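You operate a simulated robot arm through the tools that you are given. There is no shell and no other tool.

You run a simulated robot arm. Do the job below in one go: nothing can be reset, and whatever is moved stays where it is left.

TASK
Blow the dust off both ends of the white radio module, then put it in the done tray.
Fine: two puffs each, with a half turn of the turntable between.

The check looks at the end state, three seconds after you hand in, the way a careful person would. Anything else that was tipped, shoved, dropped, spilled or broken makes it a failure.

THE ROBOT
A 6-joint arm with a two-finger gripper, fixed in place. Base frame: the origin is on the floor under the middle of its stand, x ahead of it, y to its left, z up; the work surface is at about z = 64.5. Lengths are in cm, angles in degrees, forces in N, time in s.
With the tool pointing down near the work surface it reaches from about 30 to 70 cm from the base axis. Its first joint turns from -166.0 to 166.0 degrees. Payload 3.18 kg.
Tool frame: the origin (TCP) lies between the finger pads and is the grasp point; the fingertips stand 3 cm ahead of it; z points along the fingers, y is the line along which they close. The gripper opens to 14.4 cm; its body begins 10.3 cm behind the TCP.
Orientation is that of the tool frame in the base frame, as a unit quaternion [w, x, y, z]. With the fingers straight down and closing along the base's y, the tool's x points along the base's -x, its y along +y and its z along -z.

THE INTERFACE
- The arm moves only by the tool apply_moves. Its argument "increments" is a list of rows, each a list of 7 numbers: the shift along the tool's x, y, z in cm, then the turn, a rotation vector about the tool's x, y, z in degrees, then the opening, from 0 (shut) to 1 (fully open). In form: [[dx, dy, dz, rx, ry, rz, grip], ...]. A call has 1 to 20 rows; each row shifts and turns the commanded pose from where the row before left it, along the tool's axes as they then stand. Each row takes 0.2 s and may step no farther than 5 cm and 8.6 degrees from the row before; otherwise, or with a gripper value out of range, the whole call is refused. Where a pose cannot be reached the arm comes as near as it can. A force on the tool above 40 N (or 10 N above the force at the start of the call, whichever is more), or a blocked arm, ends the call early, and 0.2 s more pass. The fingers move at their own pace (about 18.67 cm/s each) and stop on an object; they squeeze with about 31 N. The grip force told is the motor's: it shows also when the fingers shut on nothing. Time passes only in rows, and 0.2 s behind the last, so rows that do not move let the fingers close. The reply holds the time, the measured pose of the TCP, the force on the tool along the base axes, the opening and the grip force, in the units named above and with some noise, with the torque about the TCP (base axes, N m) and any sound that the robot's microphone picked up.
- Cameras (640 x 400 px; columns grow to the right, rows downward): "scene" is fixed at [40.04, 50.01, 123.62]; the picture's right is [-0.99, 0.13, 0.00], its down [0.13, 0.97, -0.19] and it looks along [-0.02, -0.19, -0.98] (base axes); focal length 291 px, centre (320, 200). "wrist" rides on the gripper at [7.6, 1.6, -14.3] in the tool frame; the picture's right is [-0.21, 0.98, 0.00], its down [-0.84, -0.18, -0.51] and it looks along [-0.50, -0.11, 0.86] (tool axes); focal length 218 px, centre (320, 200). There is no depth. A picture from a camera that has moved, and an enlarged one, comes with that camera's place and axes in the base frame and with its lens.
- get_image(camera): a new picture of that camera. No time passes.
- inspect(camera, box): a new picture of the part [left, top, right, bottom] of that camera's present view, enlarged. No time passes.
- close_job(): hands the job in; it is judged then, once.

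Places have to be worked out from the pictures, the camera data and where the tool is seen. Open the gripper and draw the arm clear of the work before you hand the job in, unless the task says otherwise.

The tools are called by a JSON object that holds its "name" and its "arguments". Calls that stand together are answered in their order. apply_moves: Moves the arm, as the interface text tells. Its arguments: {"type":"object","properties":{"increments":{"type":"array","items":{"type":"array","items":{"type":"number"}}}},"required":["increments"]} The other tools are called the same way: get_image (camera) takes a picture; inspect (camera, box) takes an enlarged picture of a part of a camera's view; close_job () hands the job in.

At the start:

```text
t: 0.0
position: [28.35, 33.41, 91.35]
tool_rot: [0.0, 0.0, 1.0, 0.001]
ft_force: [0.1, 0.6, 0.3]
moment: [-0.01, 0.0, 0.01]
opening: 14.39
gripper_force: 0.0
```

scene: 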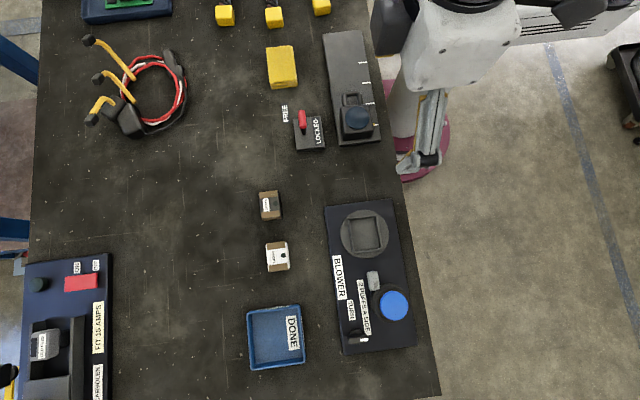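
wrist: 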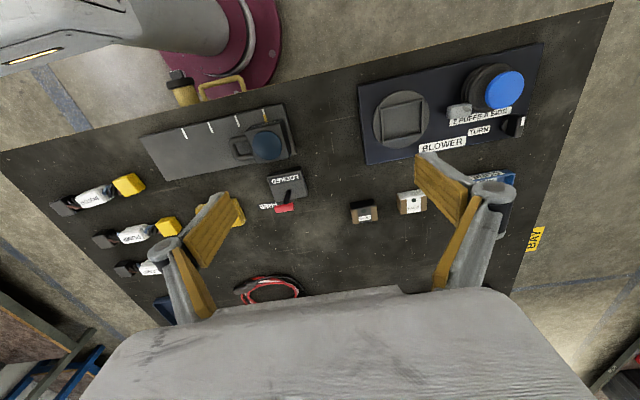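

The pictures show a blower fixture with a turntable nest, a blue button and a small knob, two small modules nearby, and a blue DONE tray. I'll enlarge these parts before moving.

{"name": "inspect", "arguments": {"camera": "scene", "box": [310, 190, 430, 360]}}

{"name": "inspect", "arguments": {"camera": "scene", "box": [235, 180, 315, 280]}}

{"name": "inspect", "arguments": {"camera": "wrist", "box": [340, 40, 560, 240]}}

{"name": "inspect", "arguments": {"camera": "scene", "box": [230, 290, 320, 380]}}

```text
2.35 times, centred on (370, 275) of scene
camera zoom: at [40.04, 50.01, 123.62], right [-0.99, 0.13, 0.0], down [0.13, 0.97, -0.19], along [-0.02, -0.19, -0.98], focal length 684 px, centre (202, 24)
```

zoom: 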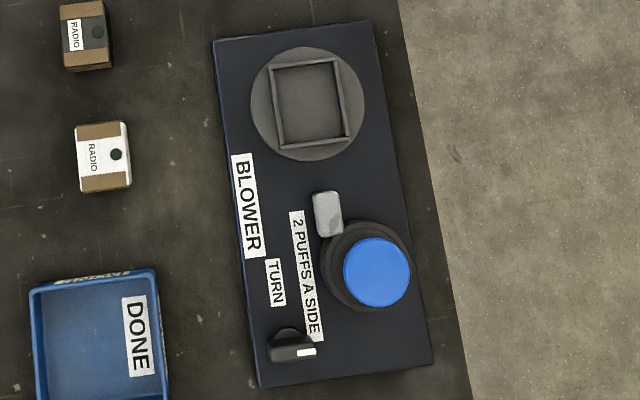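

```text
4.00 times, centred on (275, 230) of scene
camera zoom: at [40.04, 50.01, 123.62], right [-0.99, 0.13, 0.0], down [0.13, 0.97, -0.19], along [-0.02, -0.19, -0.98], focal length 1162 px, centre (500, 80)
```

zoom: 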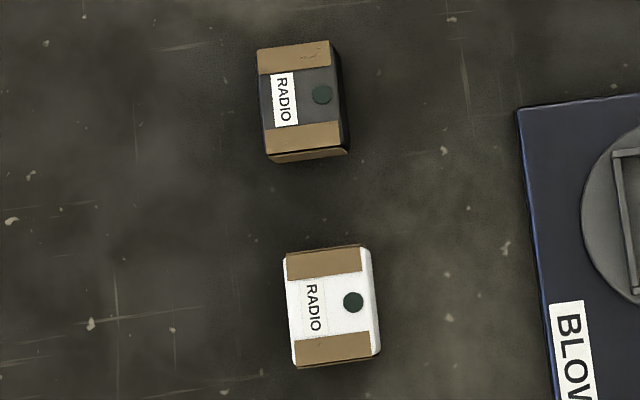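

```text
2.00 times, centred on (450, 140) of wrist
camera zoom: at [20.82, 34.99, 105.57], right [0.21, 0.98, 0.0], down [0.84, -0.18, 0.51], along [0.5, -0.1, -0.86], focal length 436 px, centre (60, 320)
```

zoom: 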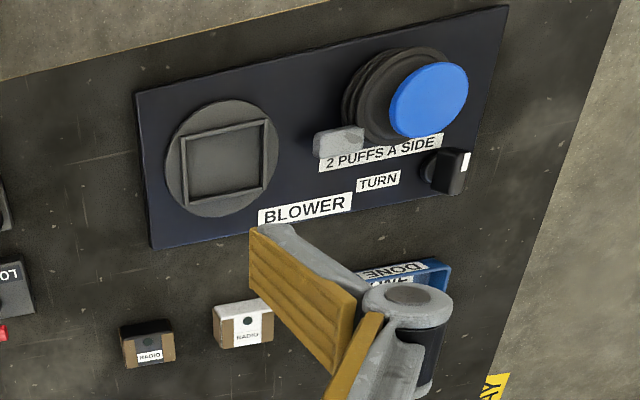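

```text
4.44 times, centred on (275, 335) of scene
camera zoom: at [40.04, 50.01, 123.62], right [-0.99, 0.13, 0.0], down [0.13, 0.97, -0.19], along [-0.02, -0.19, -0.98], focal length 1291 px, centre (520, -400)
```

zoom: 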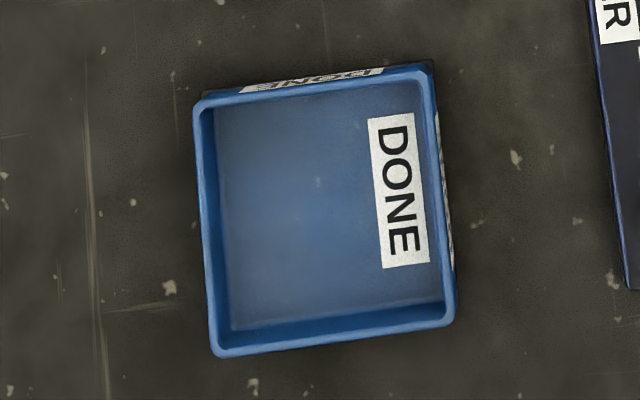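

The white module sits at about (48, 49) with its dusty tan ends toward ±y. The nest is at about (31, 47), and the nozzle and blue bellows lie on its +y side. I'll move the wrist camera over the blower at a safe height to see its parts better.

{"name": "apply_moves", "arguments": {"increments": [[1.2, 3.6, 0.5, 0, 0, 0, 1], [1.2, 3.6, 0.5, 0, 0, 0, 1], [1.2, 3.6, 0.5, 0, 0, 0, 1], [1.2, 3.6, 0.5, 0, 0, 0, 1], [1.2, 3.6, 0.5, 0, 0, 0, 1], [1.2, 3.6, 0.5, 0, 0, 0, 1], [0, 0, 0, 0, 0, 0, 1]]}}

{"name": "get_image", "arguments": {"camera": "wrist"}}

{"name": "get_image", "arguments": {"camera": "scene"}}

```text
t: 1.6
position: [21.37, 55.43, 88.1]
tool_rot: [0.001, 0.0, 1.0, 0.0]
ft_force: [0.2, 1.1, -0.7]
moment: [-0.02, 0.03, -0.04]
opening: 14.41
gripper_force: 0.1
```

```text
taken
camera wrist: at [13.76, 56.91, 102.4], right [0.21, 0.98, 0.0], down [0.84, -0.18, 0.51], along [0.5, -0.11, -0.86], focal length 218 px, centre (320, 200)
```

wrist: 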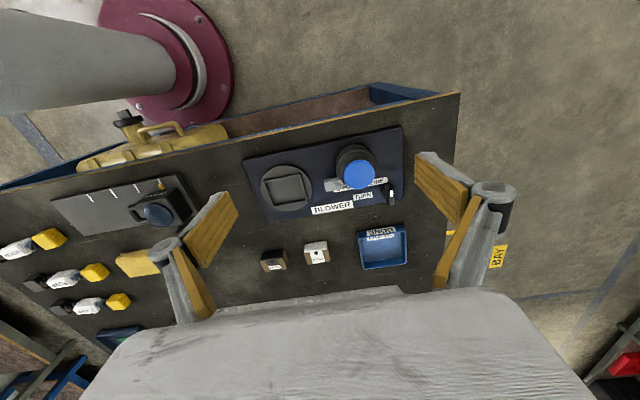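

```text
taken
```

scene: 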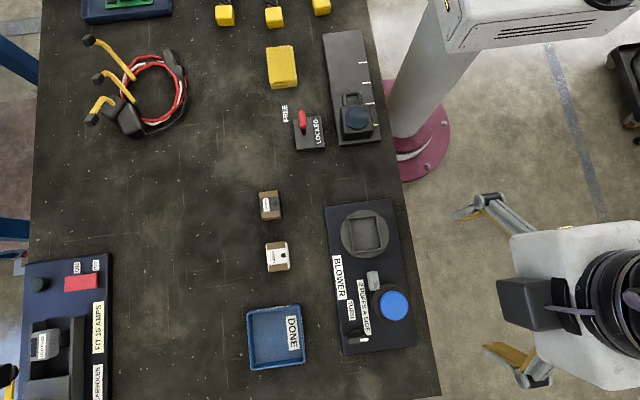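

The blower is in the upper middle of the wrist view, so I'll enlarge it and the two modules.

{"name": "inspect", "arguments": {"camera": "wrist", "box": [235, 115, 415, 230]}}

{"name": "inspect", "arguments": {"camera": "wrist", "box": [320, 140, 410, 220]}}

{"name": "inspect", "arguments": {"camera": "wrist", "box": [250, 225, 350, 285]}}

{"name": "inspect", "arguments": {"camera": "scene", "box": [335, 260, 415, 350]}}

```text
3.48 times, centred on (325, 172) of wrist
camera zoom: at [13.76, 56.91, 102.4], right [0.21, 0.98, 0.0], down [0.84, -0.18, 0.51], along [0.5, -0.11, -0.86], focal length 759 px, centre (303, 296)
```

zoom: 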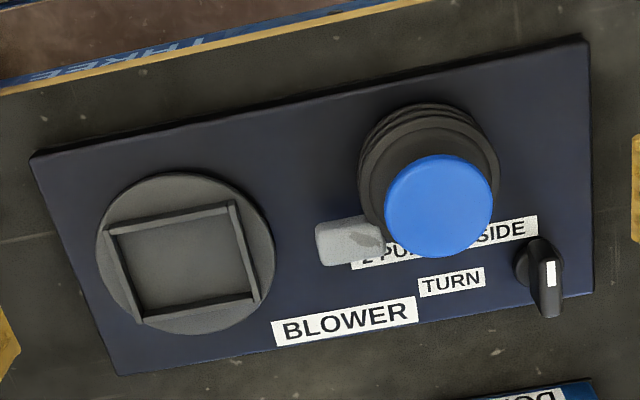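

```text
5.00 times, centred on (365, 180) of wrist
camera zoom: at [13.76, 56.91, 102.4], right [0.21, 0.98, 0.0], down [0.84, -0.18, 0.51], along [0.5, -0.11, -0.86], focal length 1091 px, centre (95, 300)
```

zoom: 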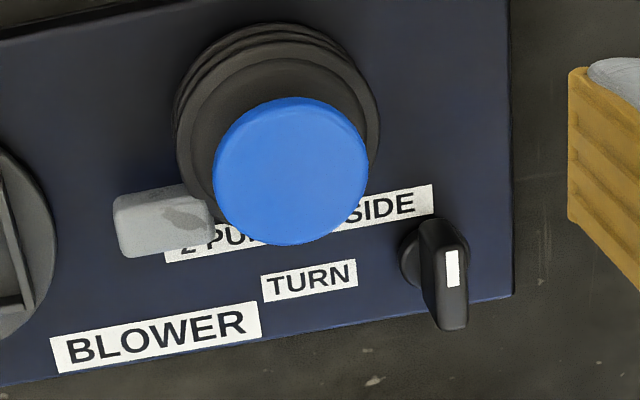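

```text
6.40 times, centred on (300, 255) of wrist
camera zoom: at [13.76, 56.91, 102.4], right [0.21, 0.98, 0.0], down [0.84, -0.18, 0.51], along [0.5, -0.11, -0.86], focal length 1397 px, centre (448, -152)
```

zoom: 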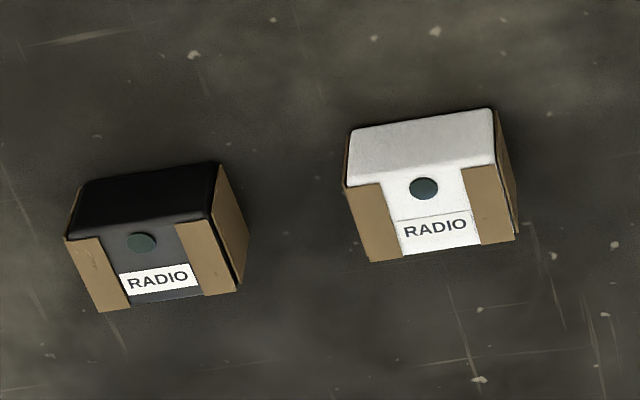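

```text
4.44 times, centred on (375, 305) of scene
camera zoom: at [40.04, 50.01, 123.62], right [-0.99, 0.13, 0.0], down [0.13, 0.97, -0.19], along [-0.02, -0.19, -0.98], focal length 1291 px, centre (76, -267)
```

zoom: 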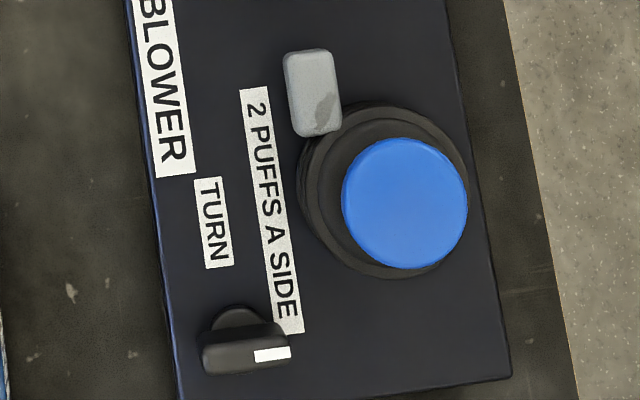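

From both cameras I triangulate:
- **Bellows cap:** about (28.7, 59.9, 70.9)
- **Nozzle:** about (31.1, 55.6, 67.9)
- **Nest floor centre:** about (31, 46.8, 66.8)
- **TURN knob:** about (35.6, 64.7)
- **White module top:** about (48.3, 48.8, 67.4)
- **Tray:** about (50.6, 63.4), which is far out, so a tilted tool will be needed there

I'll turn the tool 90° in place so the fingers close along x.

{"name": "apply_moves", "arguments": {"increments": [[0, 0, 0, 0, 0, 8.2, 1], [0, 0, 0, 0, 0, 8.2, 1], [0, 0, 0, 0, 0, 8.2, 1], [0, 0, 0, 0, 0, 8.2, 1], [0, 0, 0, 0, 0, 8.2, 1], [0, 0, 0, 0, 0, 8.2, 1], [0, 0, 0, 0, 0, 8.2, 1], [0, 0, 0, 0, 0, 8.2, 1], [0, 0, 0, 0, 0, 8.2, 1], [0, 0, 0, 0, 0, 8.2, 1], [0, 0, 0, 0, 0, 8.0, 1], [0, 0, 0, 0, 0, 0, 1]]}}

```text
t: 4.2
position: [21.08, 55.01, 88.24]
tool_rot: [0.0, 0.708, 0.706, 0.0]
ft_force: [0.0, 0.1, -0.7]
moment: [-0.02, 0.0, 0.05]
opening: 14.42
gripper_force: 0.0
```

The fingers now close along base x. Next I'll shift +11 in x and tilt the tool 40° about its y axis so the fingers point outward and down, then look.

{"name": "apply_moves", "arguments": {"increments": [[0, 2.2, 0, 0, 8, 0, 1], [0, 2.2, 0, 0, 8, 0, 1], [0, 2.2, 0, 0, 8, 0, 1], [0, 2.2, 0, 0, 8, 0, 1], [0, 2.2, 0, 0, 8, 0, 1], [0, 0, 0, 0, 0, 0, 1]]}}

{"name": "get_image", "arguments": {"camera": "wrist"}}

{"name": "get_image", "arguments": {"camera": "scene"}}

```text
t: 5.6
position: [32.0, 54.89, 88.38]
tool_rot: [-0.242, 0.664, 0.664, 0.243]
ft_force: [0.2, 0.0, -1.2]
moment: [0.02, -0.01, 0.0]
opening: 14.38
gripper_force: 0.0
```

```text
taken
camera wrist: at [33.77, 51.49, 104.25], right [0.98, -0.16, -0.13], down [-0.18, -0.97, -0.15], along [-0.11, 0.17, -0.98], focal length 218 px, centre (320, 200)
```

wrist: 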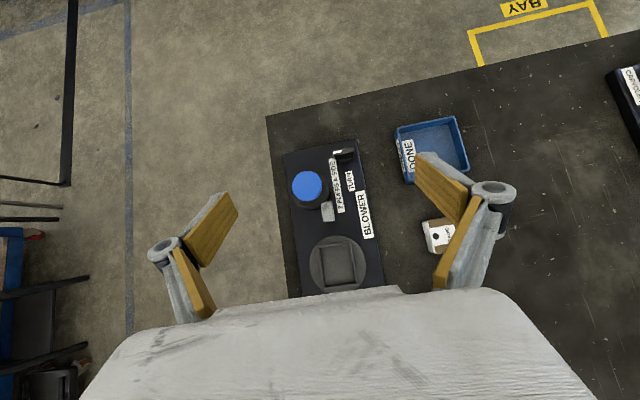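

```text
taken
```

scene: 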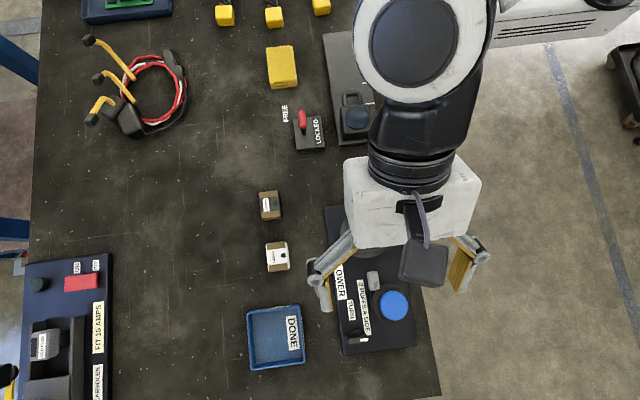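

The tilted pose works and the view is nearly top-down. I'll enlarge the knob, nozzle, nest, module and tray.

{"name": "inspect", "arguments": {"camera": "wrist", "box": [280, 135, 390, 300]}}

{"name": "inspect", "arguments": {"camera": "wrist", "box": [320, 140, 370, 190]}}

{"name": "inspect", "arguments": {"camera": "wrist", "box": [385, 105, 485, 265]}}

```text
2.42 times, centred on (335, 218) of wrist
camera zoom: at [33.77, 51.49, 104.25], right [0.98, -0.16, -0.13], down [-0.18, -0.97, -0.15], along [-0.11, 0.17, -0.98], focal length 529 px, centre (284, 158)
```

zoom: 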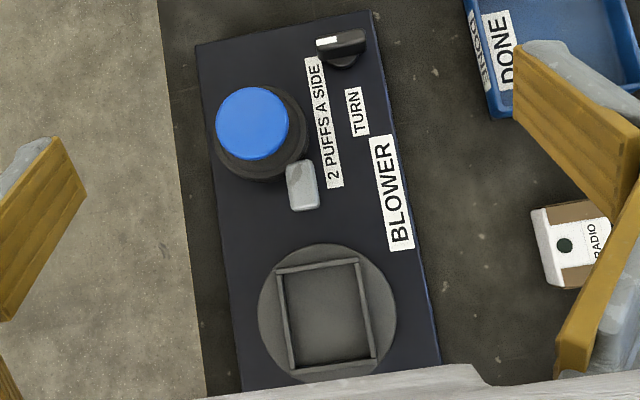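

```text
8.00 times, centred on (345, 165) of wrist
camera zoom: at [33.77, 51.49, 104.25], right [0.98, -0.16, -0.13], down [-0.18, -0.97, -0.15], along [-0.11, 0.17, -0.98], focal length 1746 px, centre (120, 480)
```

zoom: 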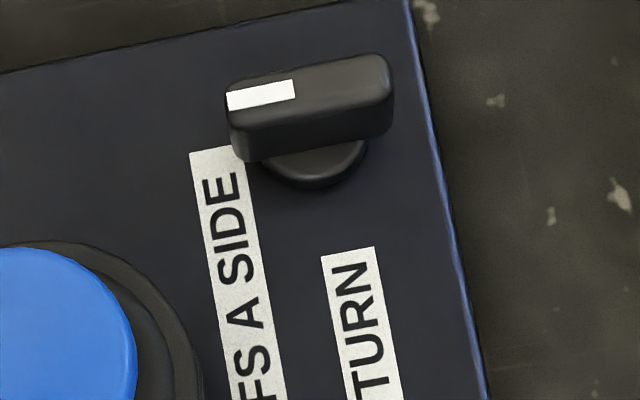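

```text
2.50 times, centred on (435, 185) of wrist
camera zoom: at [33.77, 51.49, 104.25], right [0.98, -0.16, -0.13], down [-0.18, -0.97, -0.15], along [-0.11, 0.17, -0.98], focal length 546 px, centre (32, 238)
```

zoom: 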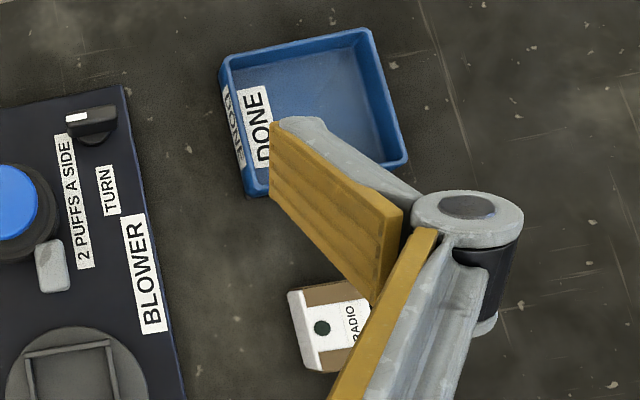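

The knob is a pointer bar on a vertical axis with its white mark toward -x. I'll now carry the open gripper over to the white module at a safe height, partly opened to about 8.6 cm, to refine its position.

{"name": "apply_moves", "arguments": {"increments": [[-2.06, 2.717, 0.535, 0, 0, 0, 0.6], [-2.06, 2.717, 0.535, 0, 0, 0, 0.6], [-2.06, 2.717, 0.535, 0, 0, 0, 0.6], [-2.06, 2.717, 0.535, 0, 0, 0, 0.6], [-2.06, 2.717, 0.535, 0, 0, 0, 0.6], [-2.06, 2.717, 0.535, 0, 0, 0, 0.6], [0, 0, 0, 0, 0, 0, 0.6]]}}

{"name": "get_image", "arguments": {"camera": "wrist"}}

{"name": "get_image", "arguments": {"camera": "scene"}}

```text
t: 7.2
position: [48.61, 47.73, 77.75]
tool_rot: [-0.243, 0.664, 0.664, 0.242]
ft_force: [0.0, -1.4, -0.1]
moment: [0.01, -0.01, 0.03]
opening: 8.61
gripper_force: 0.0
```

```text
taken
camera wrist: at [50.25, 44.36, 93.6], right [0.98, -0.16, -0.13], down [-0.18, -0.97, -0.15], along [-0.11, 0.17, -0.98], focal length 218 px, centre (320, 200)
```

wrist: 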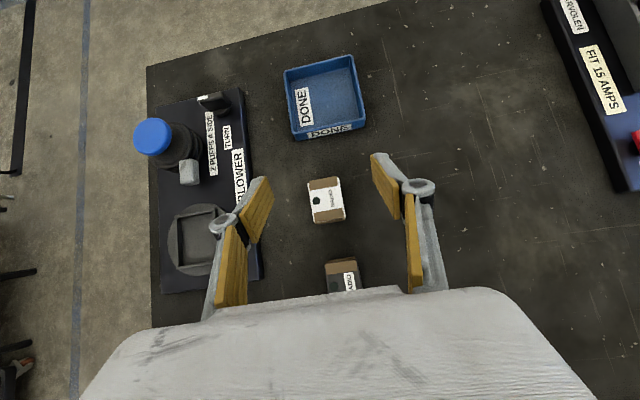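

```text
taken
```

scene: 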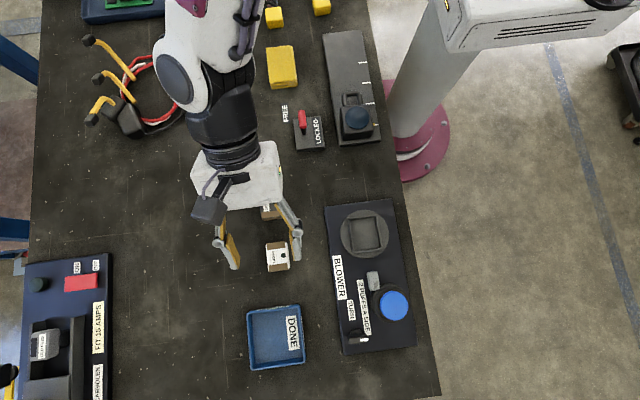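

The module is between the fingers in the picture. I'll enlarge it to get its centre, angle and size.

{"name": "inspect", "arguments": {"camera": "wrist", "box": [285, 165, 365, 235]}}

{"name": "inspect", "arguments": {"camera": "wrist", "box": [150, 185, 280, 300]}}

{"name": "inspect", "arguments": {"camera": "wrist", "box": [270, 40, 380, 150]}}

```text
5.71 times, centred on (325, 200) of wrist
camera zoom: at [50.25, 44.36, 93.6], right [0.98, -0.16, -0.13], down [-0.18, -0.97, -0.15], along [-0.11, 0.17, -0.98], focal length 1247 px, centre (291, 200)
```

zoom: 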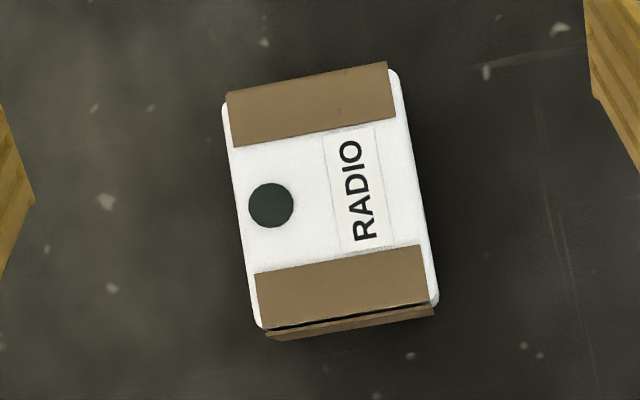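

```text
3.48 times, centred on (215, 242) of wrist
camera zoom: at [50.25, 44.36, 93.6], right [0.98, -0.16, -0.13], down [-0.18, -0.97, -0.15], along [-0.11, 0.17, -0.98], focal length 759 px, centre (685, 52)
```

zoom: 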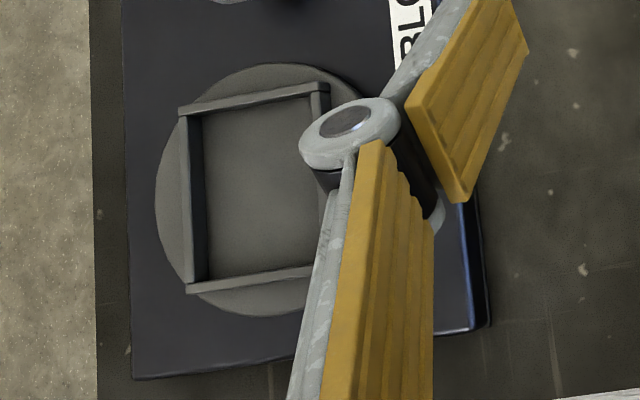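

```text
3.64 times, centred on (325, 95) of wrist
camera zoom: at [50.25, 44.36, 93.6], right [0.98, -0.16, -0.13], down [-0.18, -0.97, -0.15], along [-0.11, 0.17, -0.98], focal length 794 px, centre (302, 582)
```

zoom: 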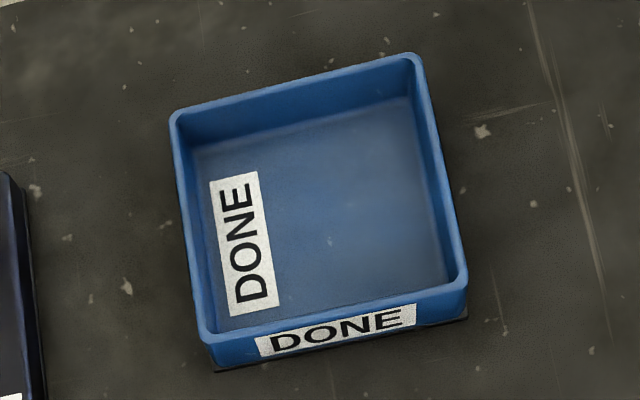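

The module top centre is about (48.15, 48.75, 67.4), it measures about 3.7 × 5.0 cm, and it lies almost square to the base axes. I'll descend part way with the open fingers straddling it and check the alignment.

{"name": "apply_moves", "arguments": {"increments": [[-1.47, -0.14, 1.7, 0, 0, 0, 0.55], [-1.47, -0.14, 1.7, 0, 0, 0, 0.55], [-1.47, -0.14, 1.7, 0, 0, 0, 0.55], [0, 0, 0, 0, 0, 0, 0.55]]}}

{"name": "get_image", "arguments": {"camera": "wrist"}}

{"name": "inspect", "arguments": {"camera": "scene", "box": [190, 180, 330, 300]}}

```text
t: 8.2
position: [48.07, 47.56, 71.13]
tool_rot: [-0.242, 0.664, 0.665, 0.242]
ft_force: [-0.6, -0.1, -0.1]
moment: [-0.01, 0.01, 0.0]
opening: 7.91
gripper_force: 0.1
```

```text
taken
camera wrist: at [49.79, 44.12, 86.96], right [0.98, -0.16, -0.13], down [-0.18, -0.97, -0.15], along [-0.11, 0.17, -0.98], focal length 218 px, centre (320, 200)
```

wrist: 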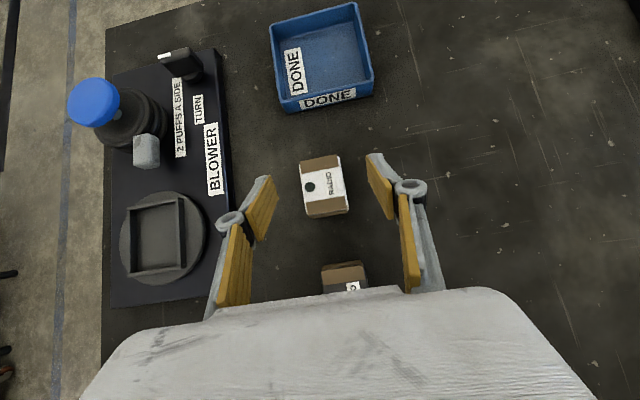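

```text
3.33 times, centred on (260, 240) of scene
camera zoom: at [40.04, 50.01, 123.62], right [-0.99, 0.13, 0.0], down [0.13, 0.97, -0.19], along [-0.02, -0.19, -0.98], focal length 969 px, centre (520, 67)
```

zoom: 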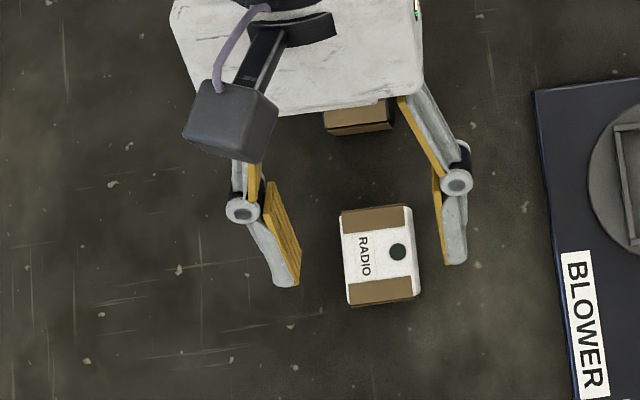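

The fingers straddle the module evenly with about 2 cm to spare on each side. I'll go down to TCP z ≈ 68.7, which puts the fingertips about 1 cm above the bench, and look before closing.

{"name": "apply_moves", "arguments": {"increments": [[-0.77, 0.05, 0.92, 0, 0, 0, 0.5], [-0.77, 0.05, 0.92, 0, 0, 0, 0.5], [0, 0, 0, 0, 0, 0, 0.5]]}}

{"name": "get_image", "arguments": {"camera": "wrist"}}

{"name": "inspect", "arguments": {"camera": "scene", "box": [220, 200, 330, 290]}}

```text
t: 9.0
position: [48.33, 47.45, 68.58]
tool_rot: [-0.242, 0.665, 0.664, 0.243]
ft_force: [-0.3, 0.4, -0.6]
moment: [0.03, 0.0, 0.05]
opening: 7.18
gripper_force: 0.1
```

```text
taken
camera wrist: at [49.92, 44.11, 84.52], right [0.98, -0.16, -0.13], down [-0.18, -0.97, -0.15], along [-0.11, 0.17, -0.98], focal length 218 px, centre (320, 200)
```

wrist: 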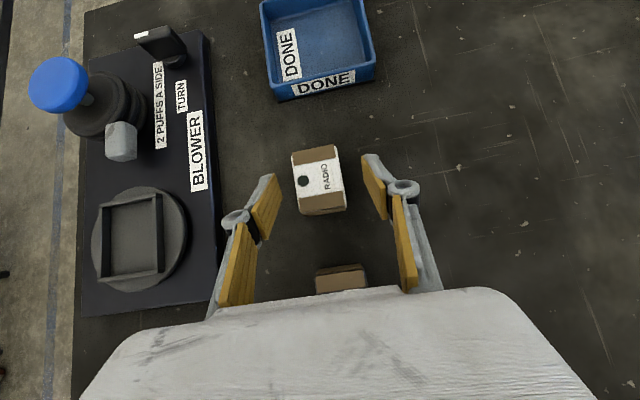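

```text
4.44 times, centred on (275, 245) of scene
camera zoom: at [40.04, 50.01, 123.62], right [-0.99, 0.13, 0.0], down [0.13, 0.97, -0.19], along [-0.02, -0.19, -0.98], focal length 1291 px, centre (520, 0)
```

zoom: 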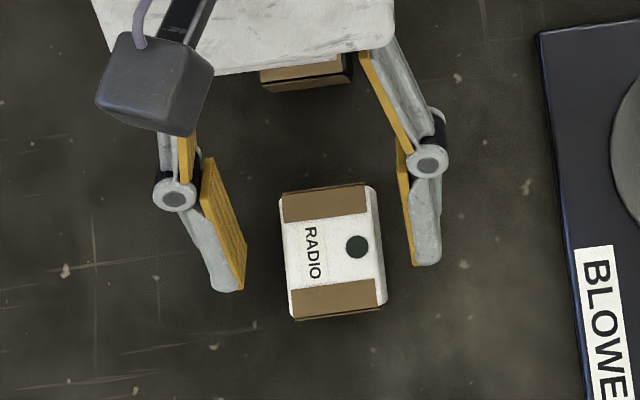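

The fingertips sit beside the module's mid-height with no contact force. I'll close gently in stages.

{"name": "apply_moves", "arguments": {"increments": [[0, 0, 0, 0, 0, 0, 0.38], [0, 0, 0, 0, 0, 0, 0.31], [0, 0, 0, 0, 0, 0, 0.27], [0, 0, 0, 0, 0, 0, 0.24], [0, 0, 0, 0, 0, 0, 0.1], [0, 0, 0, 0, 0, 0, 0]]}}

{"name": "get_image", "arguments": {"camera": "wrist"}}

{"name": "inspect", "arguments": {"camera": "scene", "box": [220, 200, 330, 290]}}

```text
t: 10.4
position: [48.3, 47.49, 68.65]
tool_rot: [-0.242, 0.664, 0.664, 0.243]
ft_force: [-0.8, 0.2, -0.8]
moment: [0.04, 0.01, 0.0]
opening: 3.91
gripper_force: 30.8
```

```text
taken
camera wrist: at [49.91, 44.11, 84.54], right [0.98, -0.16, -0.13], down [-0.18, -0.97, -0.15], along [-0.11, 0.17, -0.98], focal length 218 px, centre (320, 200)
```

wrist: 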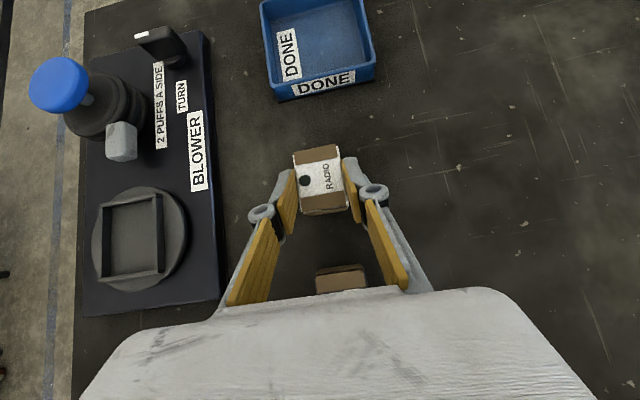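

```text
4.44 times, centred on (275, 245) of scene
camera zoom: at [40.04, 50.01, 123.62], right [-0.99, 0.13, 0.0], down [0.13, 0.97, -0.19], along [-0.02, -0.19, -0.98], focal length 1291 px, centre (520, 0)
```

zoom: 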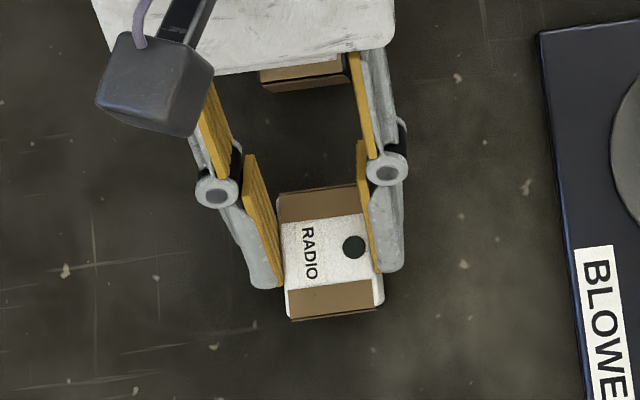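

The grip holds at 3.9 cm with about 31 N. I'll lift straight up 8 cm and check the hold.

{"name": "apply_moves", "arguments": {"increments": [[0.643, 0, -0.766, 0, 0, 0, 0], [1.286, 0, -1.532, 0, 0, 0, 0], [1.286, 0, -1.532, 0, 0, 0, 0], [1.286, 0, -1.532, 0, 0, 0, 0], [0.643, 0, -0.766, 0, 0, 0, 0], [0, 0, 0, 0, 0, 0, 0]]}}

{"name": "get_image", "arguments": {"camera": "wrist"}}

{"name": "inspect", "arguments": {"camera": "scene", "box": [200, 180, 400, 300]}}

```text
t: 11.8
position: [48.16, 47.44, 76.78]
tool_rot: [-0.243, 0.664, 0.664, 0.242]
ft_force: [0.5, -0.2, 0.9]
moment: [0.0, -0.02, 0.0]
opening: 0.0
gripper_force: 30.4
```

```text
taken
camera wrist: at [49.91, 44.14, 92.63], right [0.98, -0.16, -0.13], down [-0.18, -0.97, -0.15], along [-0.11, 0.17, -0.98], focal length 218 px, centre (320, 200)
```

wrist: 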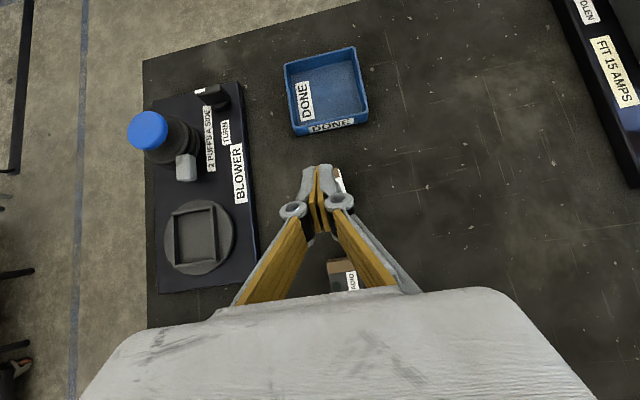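

```text
3.20 times, centred on (300, 240) of scene
camera zoom: at [40.04, 50.01, 123.62], right [-0.99, 0.13, 0.0], down [0.13, 0.97, -0.19], along [-0.02, -0.19, -0.98], focal length 930 px, centre (384, 72)
```

zoom: 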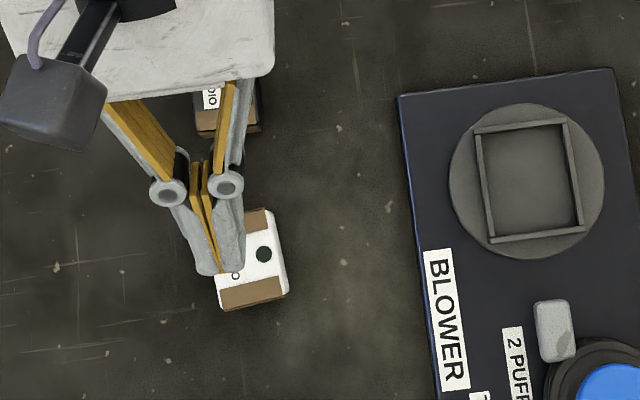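

The fingers shut on nothing, so the module slipped out at or near the start of the lift and is still on the bench. I'll open, back off a little, and look at how it lies.

{"name": "apply_moves", "arguments": {"increments": [[0, 0, 0, 0, 0, 0, 0.3], [0, 0, 0, 0, 0, 0, 0.55], [0, 0, 0, 0, 0, 0, 0.55]]}}

{"name": "inspect", "arguments": {"camera": "wrist", "box": [270, 145, 390, 245]}}

{"name": "inspect", "arguments": {"camera": "scene", "box": [230, 190, 320, 290]}}

```text
t: 12.6
position: [48.18, 47.54, 76.87]
tool_rot: [-0.242, 0.664, 0.664, 0.242]
ft_force: [0.2, 0.0, 0.6]
moment: [0.0, -0.01, -0.01]
opening: 7.89
gripper_force: 0.1
```

```text
4.00 times, centred on (330, 195) of wrist
camera zoom: at [49.93, 44.15, 92.62], right [0.98, -0.16, -0.13], down [-0.18, -0.97, -0.15], along [-0.11, 0.17, -0.98], focal length 873 px, centre (280, 220)
```

zoom: 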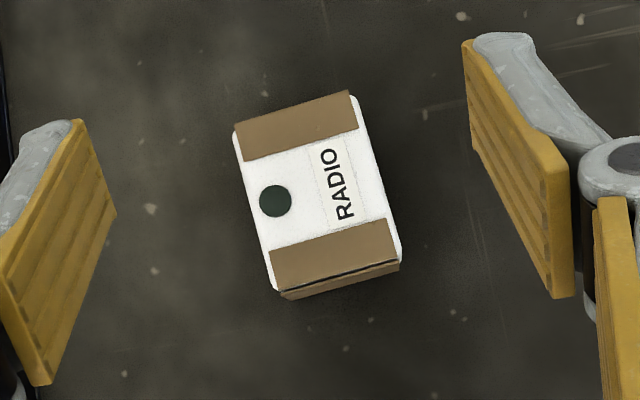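

```text
4.00 times, centred on (275, 240) of scene
camera zoom: at [40.04, 50.01, 123.62], right [-0.99, 0.13, 0.0], down [0.13, 0.97, -0.19], along [-0.02, -0.19, -0.98], focal length 1162 px, centre (500, 40)
```

zoom: 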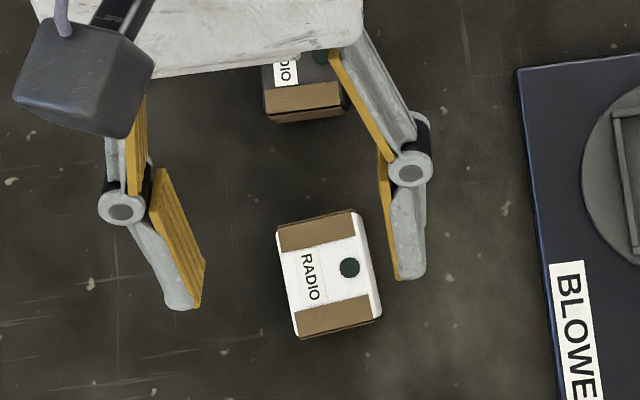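

The module is upright and undamaged, now at about (48.3, 49.1) and yawed about 4°. The tilted fingertips probably caught too little of it, so I'll bring the tool vertical above it, match its yaw, and use full pad contact.

{"name": "apply_moves", "arguments": {"increments": [[0, 0, 0, 0, -8, 0, 0.55], [0, 0, 0, 0, -8, 0, 0.55], [0, 0, 0, 0, -8, 0, 0.55], [0, 0, 0, 0, -8, 0, 0.55], [0, 0, 0, 0, -8, 0, 0.55], [1.55, 0.1, 0, 0, 0, 0, 0.55], [0, 0, 0, 0, 0, -4.4, 0.55], [0, 0, 0, 0, 0, 0, 0.55]]}}

{"name": "get_image", "arguments": {"camera": "wrist"}}

{"name": "inspect", "arguments": {"camera": "scene", "box": [200, 180, 340, 300]}}

```text
t: 14.4
position: [48.1, 48.85, 76.77]
tool_rot: [0.001, 0.679, 0.734, 0.005]
ft_force: [0.4, 0.0, -0.3]
moment: [-0.02, -0.01, 0.0]
opening: 7.91
gripper_force: 0.1
```

```text
taken
camera wrist: at [49.09, 56.6, 91.03], right [0.99, -0.13, 0.0], down [-0.12, -0.86, 0.5], along [-0.06, -0.5, -0.87], focal length 218 px, centre (320, 200)
```

wrist: 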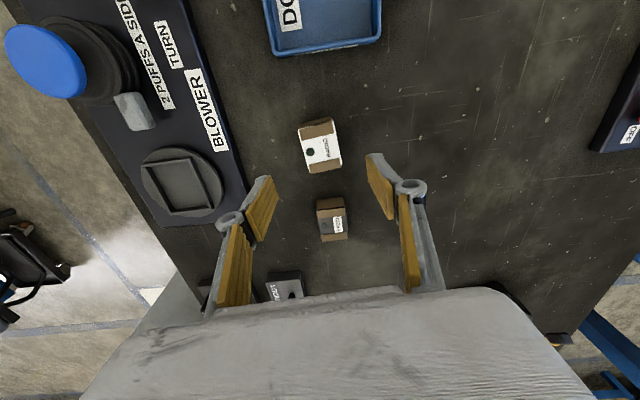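

```text
3.33 times, centred on (270, 240) of scene
camera zoom: at [40.04, 50.01, 123.62], right [-0.99, 0.13, 0.0], down [0.13, 0.97, -0.19], along [-0.02, -0.19, -0.98], focal length 969 px, centre (487, 67)
```

zoom: 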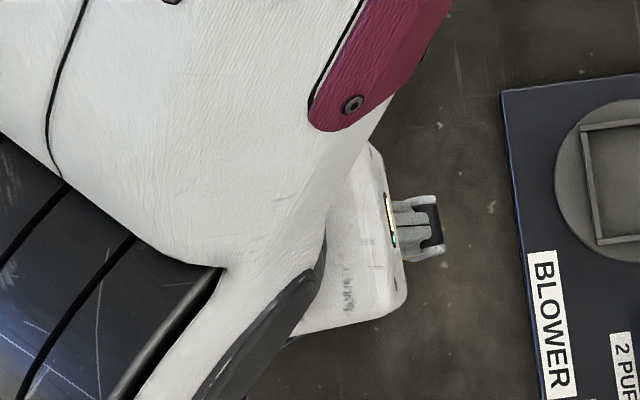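

The tool is vertical at 76.8 and reaches fine. I'll enlarge the module in this view to check centring and yaw before going down.

{"name": "inspect", "arguments": {"camera": "wrist", "box": [240, 105, 400, 205]}}

{"name": "inspect", "arguments": {"camera": "wrist", "box": [120, 130, 240, 230]}}

```text
4.00 times, centred on (320, 155) of wrist
camera zoom: at [49.09, 56.6, 91.03], right [0.99, -0.13, 0.0], down [-0.12, -0.86, 0.5], along [-0.06, -0.5, -0.87], focal length 873 px, centre (320, 380)
```

zoom: 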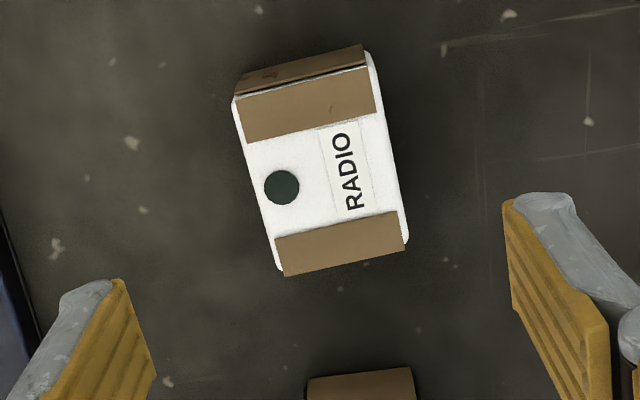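

```text
4.00 times, centred on (180, 180) of wrist
camera zoom: at [49.09, 56.6, 91.03], right [0.99, -0.13, 0.0], down [-0.12, -0.86, 0.5], along [-0.06, -0.5, -0.87], focal length 873 px, centre (880, 280)
```

zoom: 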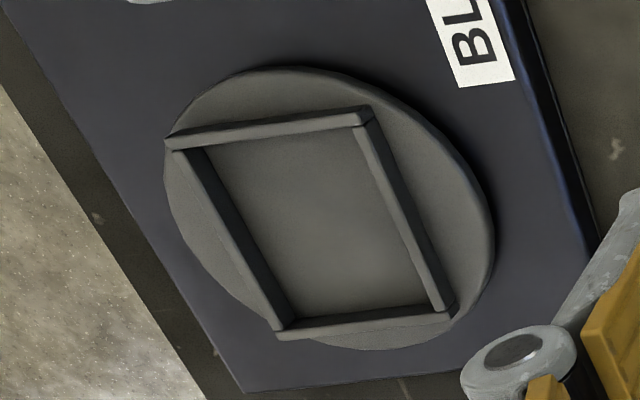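

The module centre comes out near (48.35, 49.4) with a yaw of about 4°, which matches the tool. I'll centre on it and descend vertically to TCP z ≈ 68.3.

{"name": "apply_moves", "arguments": {"increments": [[0.48, 0.24, 1.5, 0, 0, 0, 0.5], [0, 0, 2.0, 0, 0, 0, 0.5], [0, 0, 2.0, 0, 0, 0, 0.5], [0, 0, 1.5, 0, 0, 0, 0.5], [0, 0, 1.0, 0, 0, 0, 0.5], [0, 0, 0.45, 0, 0, 0, 0.5], [0, 0, 0, 0, 0, 0, 0.5]]}}

{"name": "get_image", "arguments": {"camera": "wrist"}}

```text
t: 16.0
position: [48.37, 49.71, 68.46]
tool_rot: [-0.001, 0.68, 0.733, 0.0]
ft_force: [0.7, -0.4, -0.5]
moment: [0.02, -0.04, 0.02]
opening: 7.21
gripper_force: 0.0
```

```text
taken
camera wrist: at [49.48, 57.37, 82.61], right [0.99, -0.13, 0.0], down [-0.11, -0.85, 0.51], along [-0.07, -0.5, -0.86], focal length 218 px, centre (320, 200)
```

wrist: 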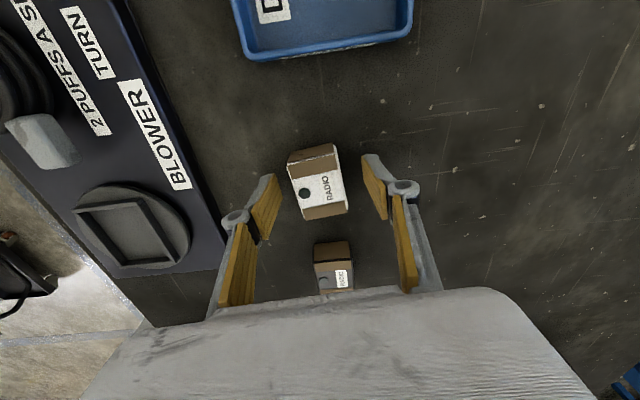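

The module is centred between the fingertips with no contact. I'll close in stages and hold.

{"name": "apply_moves", "arguments": {"increments": [[0, 0, 0, 0, 0, 0, 0.38], [0, 0, 0, 0, 0, 0, 0.31], [0, 0, 0, 0, 0, 0, 0.27], [0, 0, 0, 0, 0, 0, 0.25], [0, 0, 0, 0, 0, 0, 0.2], [0, 0, 0, 0, 0, 0, 0.2], [0, 0, 0, 0, 0, 0, 0.2]]}}

{"name": "get_image", "arguments": {"camera": "wrist"}}

{"name": "inspect", "arguments": {"camera": "wrist", "box": [240, 130, 400, 240]}}

```text
t: 17.6
position: [48.35, 49.62, 68.3]
tool_rot: [-0.002, 0.679, 0.734, 0.001]
ft_force: [-0.8, 0.7, 0.8]
moment: [0.01, 0.0, 0.05]
opening: 3.93
gripper_force: 31.4
```

```text
taken
camera wrist: at [49.48, 57.36, 82.61], right [0.99, -0.13, 0.0], down [-0.11, -0.85, 0.51], along [-0.07, -0.5, -0.86], focal length 218 px, centre (320, 200)
```

wrist: 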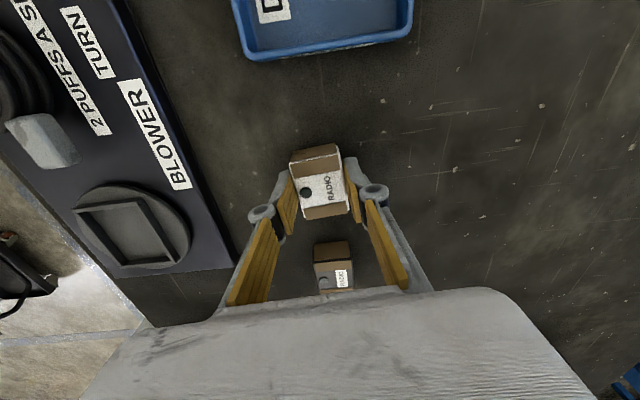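

```text
3.64 times, centred on (320, 185) of wrist
camera zoom: at [49.48, 57.36, 82.61], right [0.99, -0.13, 0.0], down [-0.11, -0.85, 0.51], along [-0.07, -0.5, -0.86], focal length 794 px, centre (320, 254)
```

zoom: 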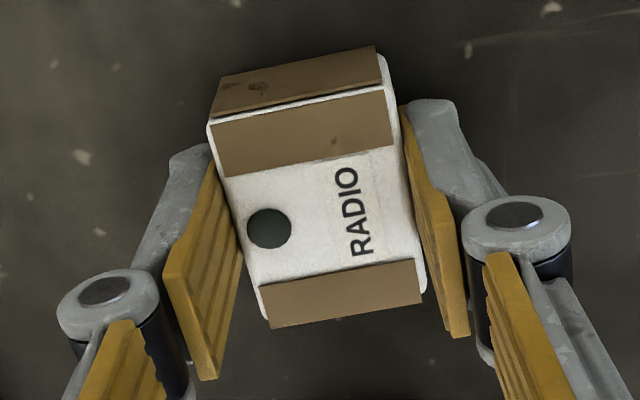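

The pads press on both flat sides at about 31 N. I'll test-lift 1.5 cm slowly and check that the opening stays at 3.9.

{"name": "apply_moves", "arguments": {"increments": [[0, 0, -0.3, 0, 0, 0, 0.2], [0, 0, -0.4, 0, 0, 0, 0.2], [0, 0, -0.4, 0, 0, 0, 0.2], [0, 0, -0.4, 0, 0, 0, 0.2], [0, 0, 0, 0, 0, 0, 0.2]]}}

{"name": "get_image", "arguments": {"camera": "wrist"}}

```text
t: 18.8
position: [48.62, 49.8, 69.77]
tool_rot: [0.0, 0.68, 0.734, 0.0]
ft_force: [-0.6, -0.5, -0.9]
moment: [0.01, -0.02, -0.03]
opening: 3.92
gripper_force: 31.0
```

```text
taken
camera wrist: at [49.49, 57.47, 84.06], right [0.99, -0.13, 0.0], down [-0.11, -0.85, 0.51], along [-0.07, -0.5, -0.86], focal length 218 px, centre (320, 200)
```

wrist: 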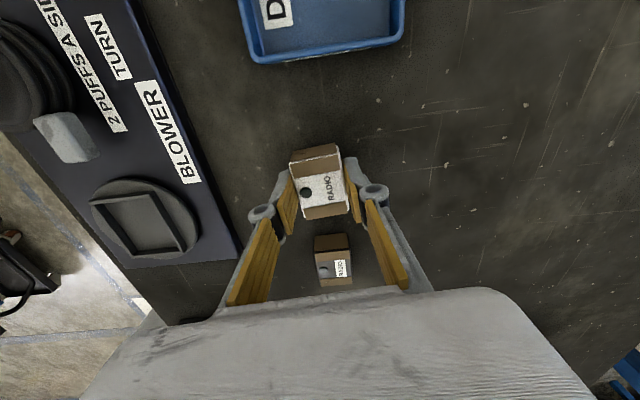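

The module is held and moved with the fingers. I'll lift to about z = 78 and carry it over the nest.

{"name": "apply_moves", "arguments": {"increments": [[0, 0, -1.0, 0, 0, 0, 0.2], [0, 0, -1.8, 0, 0, 0, 0.2], [0, 0, -1.8, 0, 0, 0, 0.2], [0, 0, -1.8, 0, 0, 0, 0.2], [0, 0, -1.6, 0, 0, 0, 0.2], [-0.1, -1.1, 0, 0, 0, 0, 0.2], [-0.198, -2.197, 0, 0, 0, 0, 0.2], [-0.198, -2.197, 0, 0, 0, 0, 0.2], [-0.198, -2.197, 0, 0, 0, 0, 0.2], [-0.198, -2.197, 0, 0, 0, 0, 0.2], [-0.198, -2.197, 0, 0, 0, 0, 0.2], [-0.198, -2.197, 0, 0, 0, 0, 0.2], [-0.198, -2.197, 0, 0, 0, 0, 0.2], [-0.1, -1.1, 0, 0, 0, 0, 0.2], [0, 0, 0, 0, 0, 0, 0.2], [0, 0, 0, 0, 0, 0, 0.2]]}}

{"name": "get_image", "arguments": {"camera": "wrist"}}

{"name": "get_image", "arguments": {"camera": "scene"}}

```text
t: 22.2
position: [30.29, 45.86, 77.24]
tool_rot: [0.0, 0.68, 0.733, 0.001]
ft_force: [-0.4, 0.5, -0.6]
moment: [0.0, 0.0, -0.02]
opening: 3.91
gripper_force: 31.3
out of reach, approached as far as the arm can: row 4, 5
```

```text
taken
camera wrist: at [31.33, 53.5, 91.51], right [0.99, -0.13, 0.0], down [-0.11, -0.85, 0.51], along [-0.07, -0.5, -0.86], focal length 218 px, centre (320, 200)
```

wrist: 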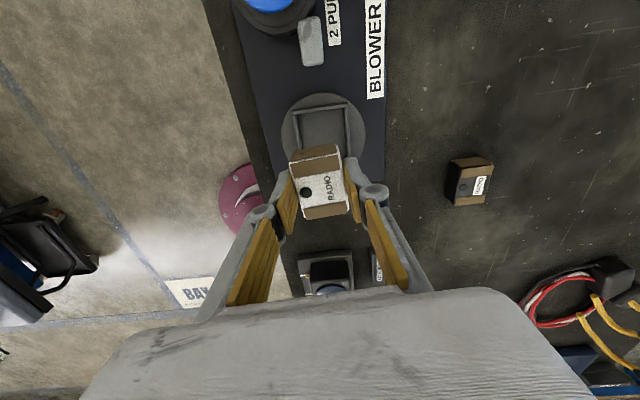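

```text
taken
```

scene: 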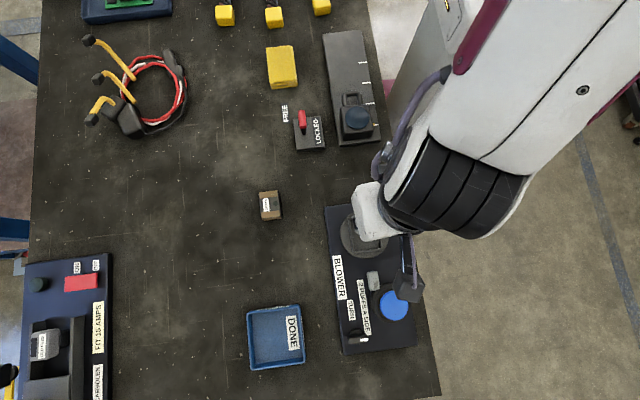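

The module is still held, with the TCP at (30.3, 45.9, 77.2) just short of the nest. I'll enlarge the nest to fix its centre, yaw and wall height.

{"name": "inspect", "arguments": {"camera": "wrist", "box": [270, 80, 380, 170]}}

{"name": "inspect", "arguments": {"camera": "wrist", "box": [250, 130, 390, 230]}}

```text
4.44 times, centred on (325, 125) of wrist
camera zoom: at [31.33, 53.5, 91.51], right [0.99, -0.13, 0.0], down [-0.11, -0.85, 0.51], along [-0.07, -0.5, -0.86], focal length 970 px, centre (298, 533)
```

zoom: 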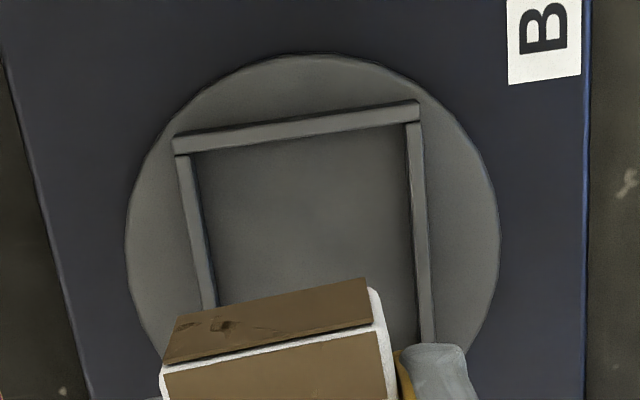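

```text
4.00 times, centred on (320, 180) of wrist
camera zoom: at [31.33, 53.5, 91.51], right [0.99, -0.13, 0.0], down [-0.11, -0.85, 0.51], along [-0.07, -0.5, -0.86], focal length 873 px, centre (320, 280)
```

zoom: 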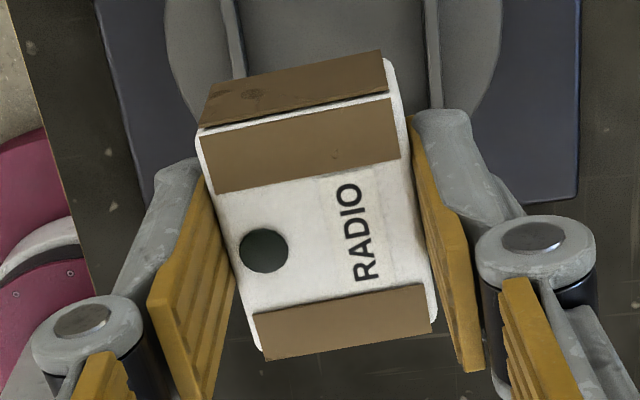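

The nest's inner space is about 5.05 × 6.4 cm, centred near (30.8, 46.65), with a yaw of about -1° and walls about 0.65 cm high. I'll shift the module over it, turn +5.4° to align, and lower to about 1.5 cm above the floor to check.

{"name": "apply_moves", "arguments": {"increments": [[0.5, 0.29, 0, 0, 0, 0, 0.2], [0.508, 0.29, 0, 0, 0, 0, 0.2], [0, 0, 0, 0, 0, 5.4, 0.2], [0, 0, 1.7, 0, 0, 0, 0.2], [0, 0, 1.7, 0, 0, 0, 0.2], [0, 0, 1.7, 0, 0, 0, 0.2], [0, 0, 0, 0, 0, 0, 0.2], [0, 0, 0, 0, 0, 0, 0.2]]}}

{"name": "get_image", "arguments": {"camera": "wrist"}}

{"name": "inspect", "arguments": {"camera": "wrist", "box": [230, 100, 410, 240]}}

{"name": "inspect", "arguments": {"camera": "scene", "box": [300, 180, 440, 300]}}

```text
t: 24.0
position: [30.82, 46.97, 72.54]
tool_rot: [0.0, 0.713, 0.701, 0.001]
ft_force: [0.8, -0.6, -0.4]
moment: [0.03, -0.03, 0.01]
opening: 3.93
gripper_force: 31.0
```

```text
taken
camera wrist: at [32.72, 54.53, 86.61], right [0.97, -0.23, 0.0], down [-0.19, -0.84, 0.51], along [-0.11, -0.49, -0.86], focal length 218 px, centre (320, 200)
```

wrist: 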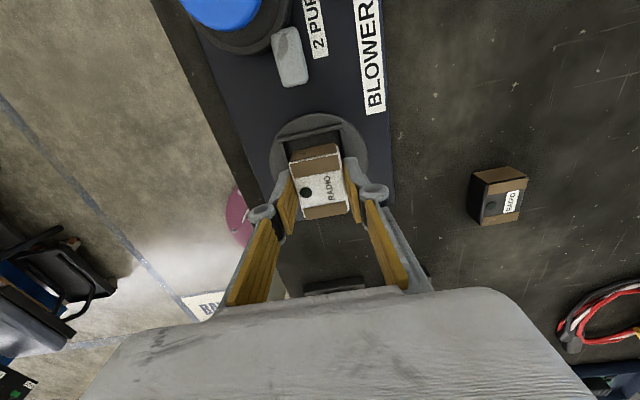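

```text
2.86 times, centred on (320, 170) of wrist
camera zoom: at [32.72, 54.53, 86.61], right [0.97, -0.23, 0.0], down [-0.19, -0.84, 0.51], along [-0.11, -0.49, -0.86], focal length 624 px, centre (320, 286)
```

zoom: 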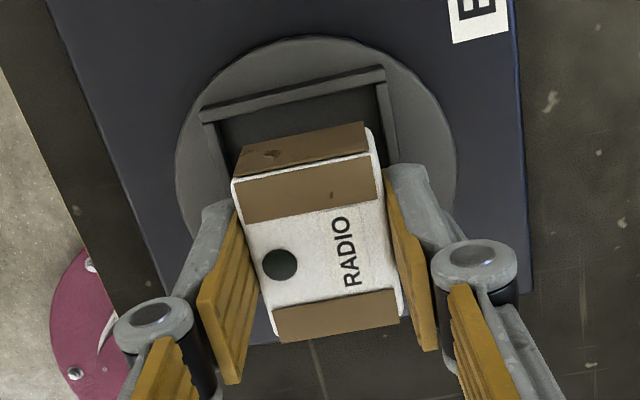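

```text
3.33 times, centred on (370, 240) of scene
camera zoom: at [40.04, 50.01, 123.62], right [-0.99, 0.13, 0.0], down [0.13, 0.97, -0.19], along [-0.02, -0.19, -0.98], focal length 969 px, centre (153, 67)
```

zoom: 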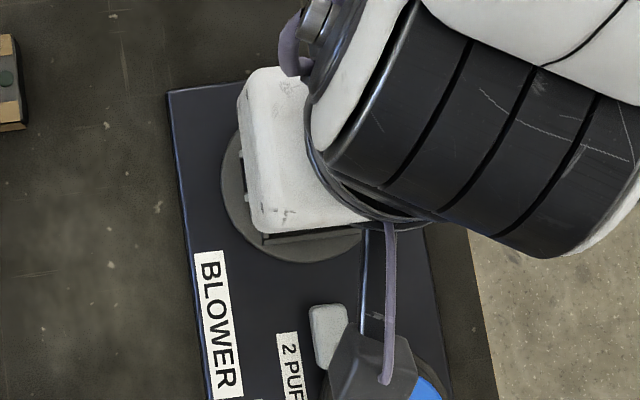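

By this view the module centre is at (30.93, 46.86) and the nest centre at about (30.73, 46.9). I'll shift -0.18 in x and lower in small steps, watching for contact.

{"name": "apply_moves", "arguments": {"increments": [[0, -0.18, 0, 0, 0, 0, 0.2], [0, 0, 0.5, 0, 0, 0, 0.2], [0, 0, 0.4, 0, 0, 0, 0.2], [0, 0, 0.3, 0, 0, 0, 0.2], [0, 0, 0.2, 0, 0, 0, 0.2], [0, 0, 0, 0, 0, 0, 0.2]]}}

{"name": "inspect", "arguments": {"camera": "wrist", "box": [230, 100, 410, 240]}}

```text
t: 25.4
position: [30.67, 46.92, 70.98]
tool_rot: [-0.001, 0.714, 0.7, 0.0]
ft_force: [-0.9, 0.2, -0.6]
moment: [0.02, -0.04, 0.0]
opening: 3.9
gripper_force: 31.5
```

```text
2.86 times, centred on (320, 170) of wrist
camera zoom: at [32.38, 54.53, 85.22], right [0.97, -0.23, 0.0], down [-0.19, -0.84, 0.51], along [-0.11, -0.49, -0.86], focal length 624 px, centre (320, 286)
```

zoom: 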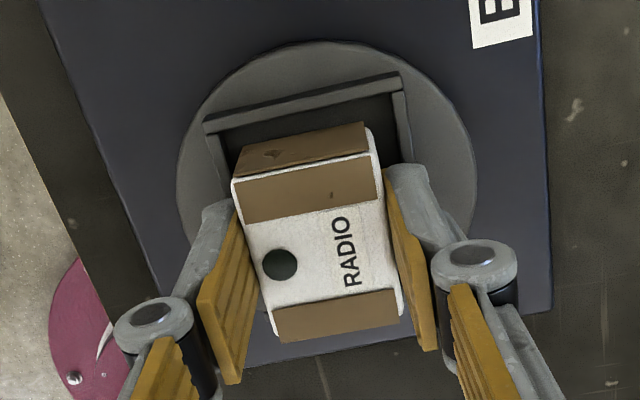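

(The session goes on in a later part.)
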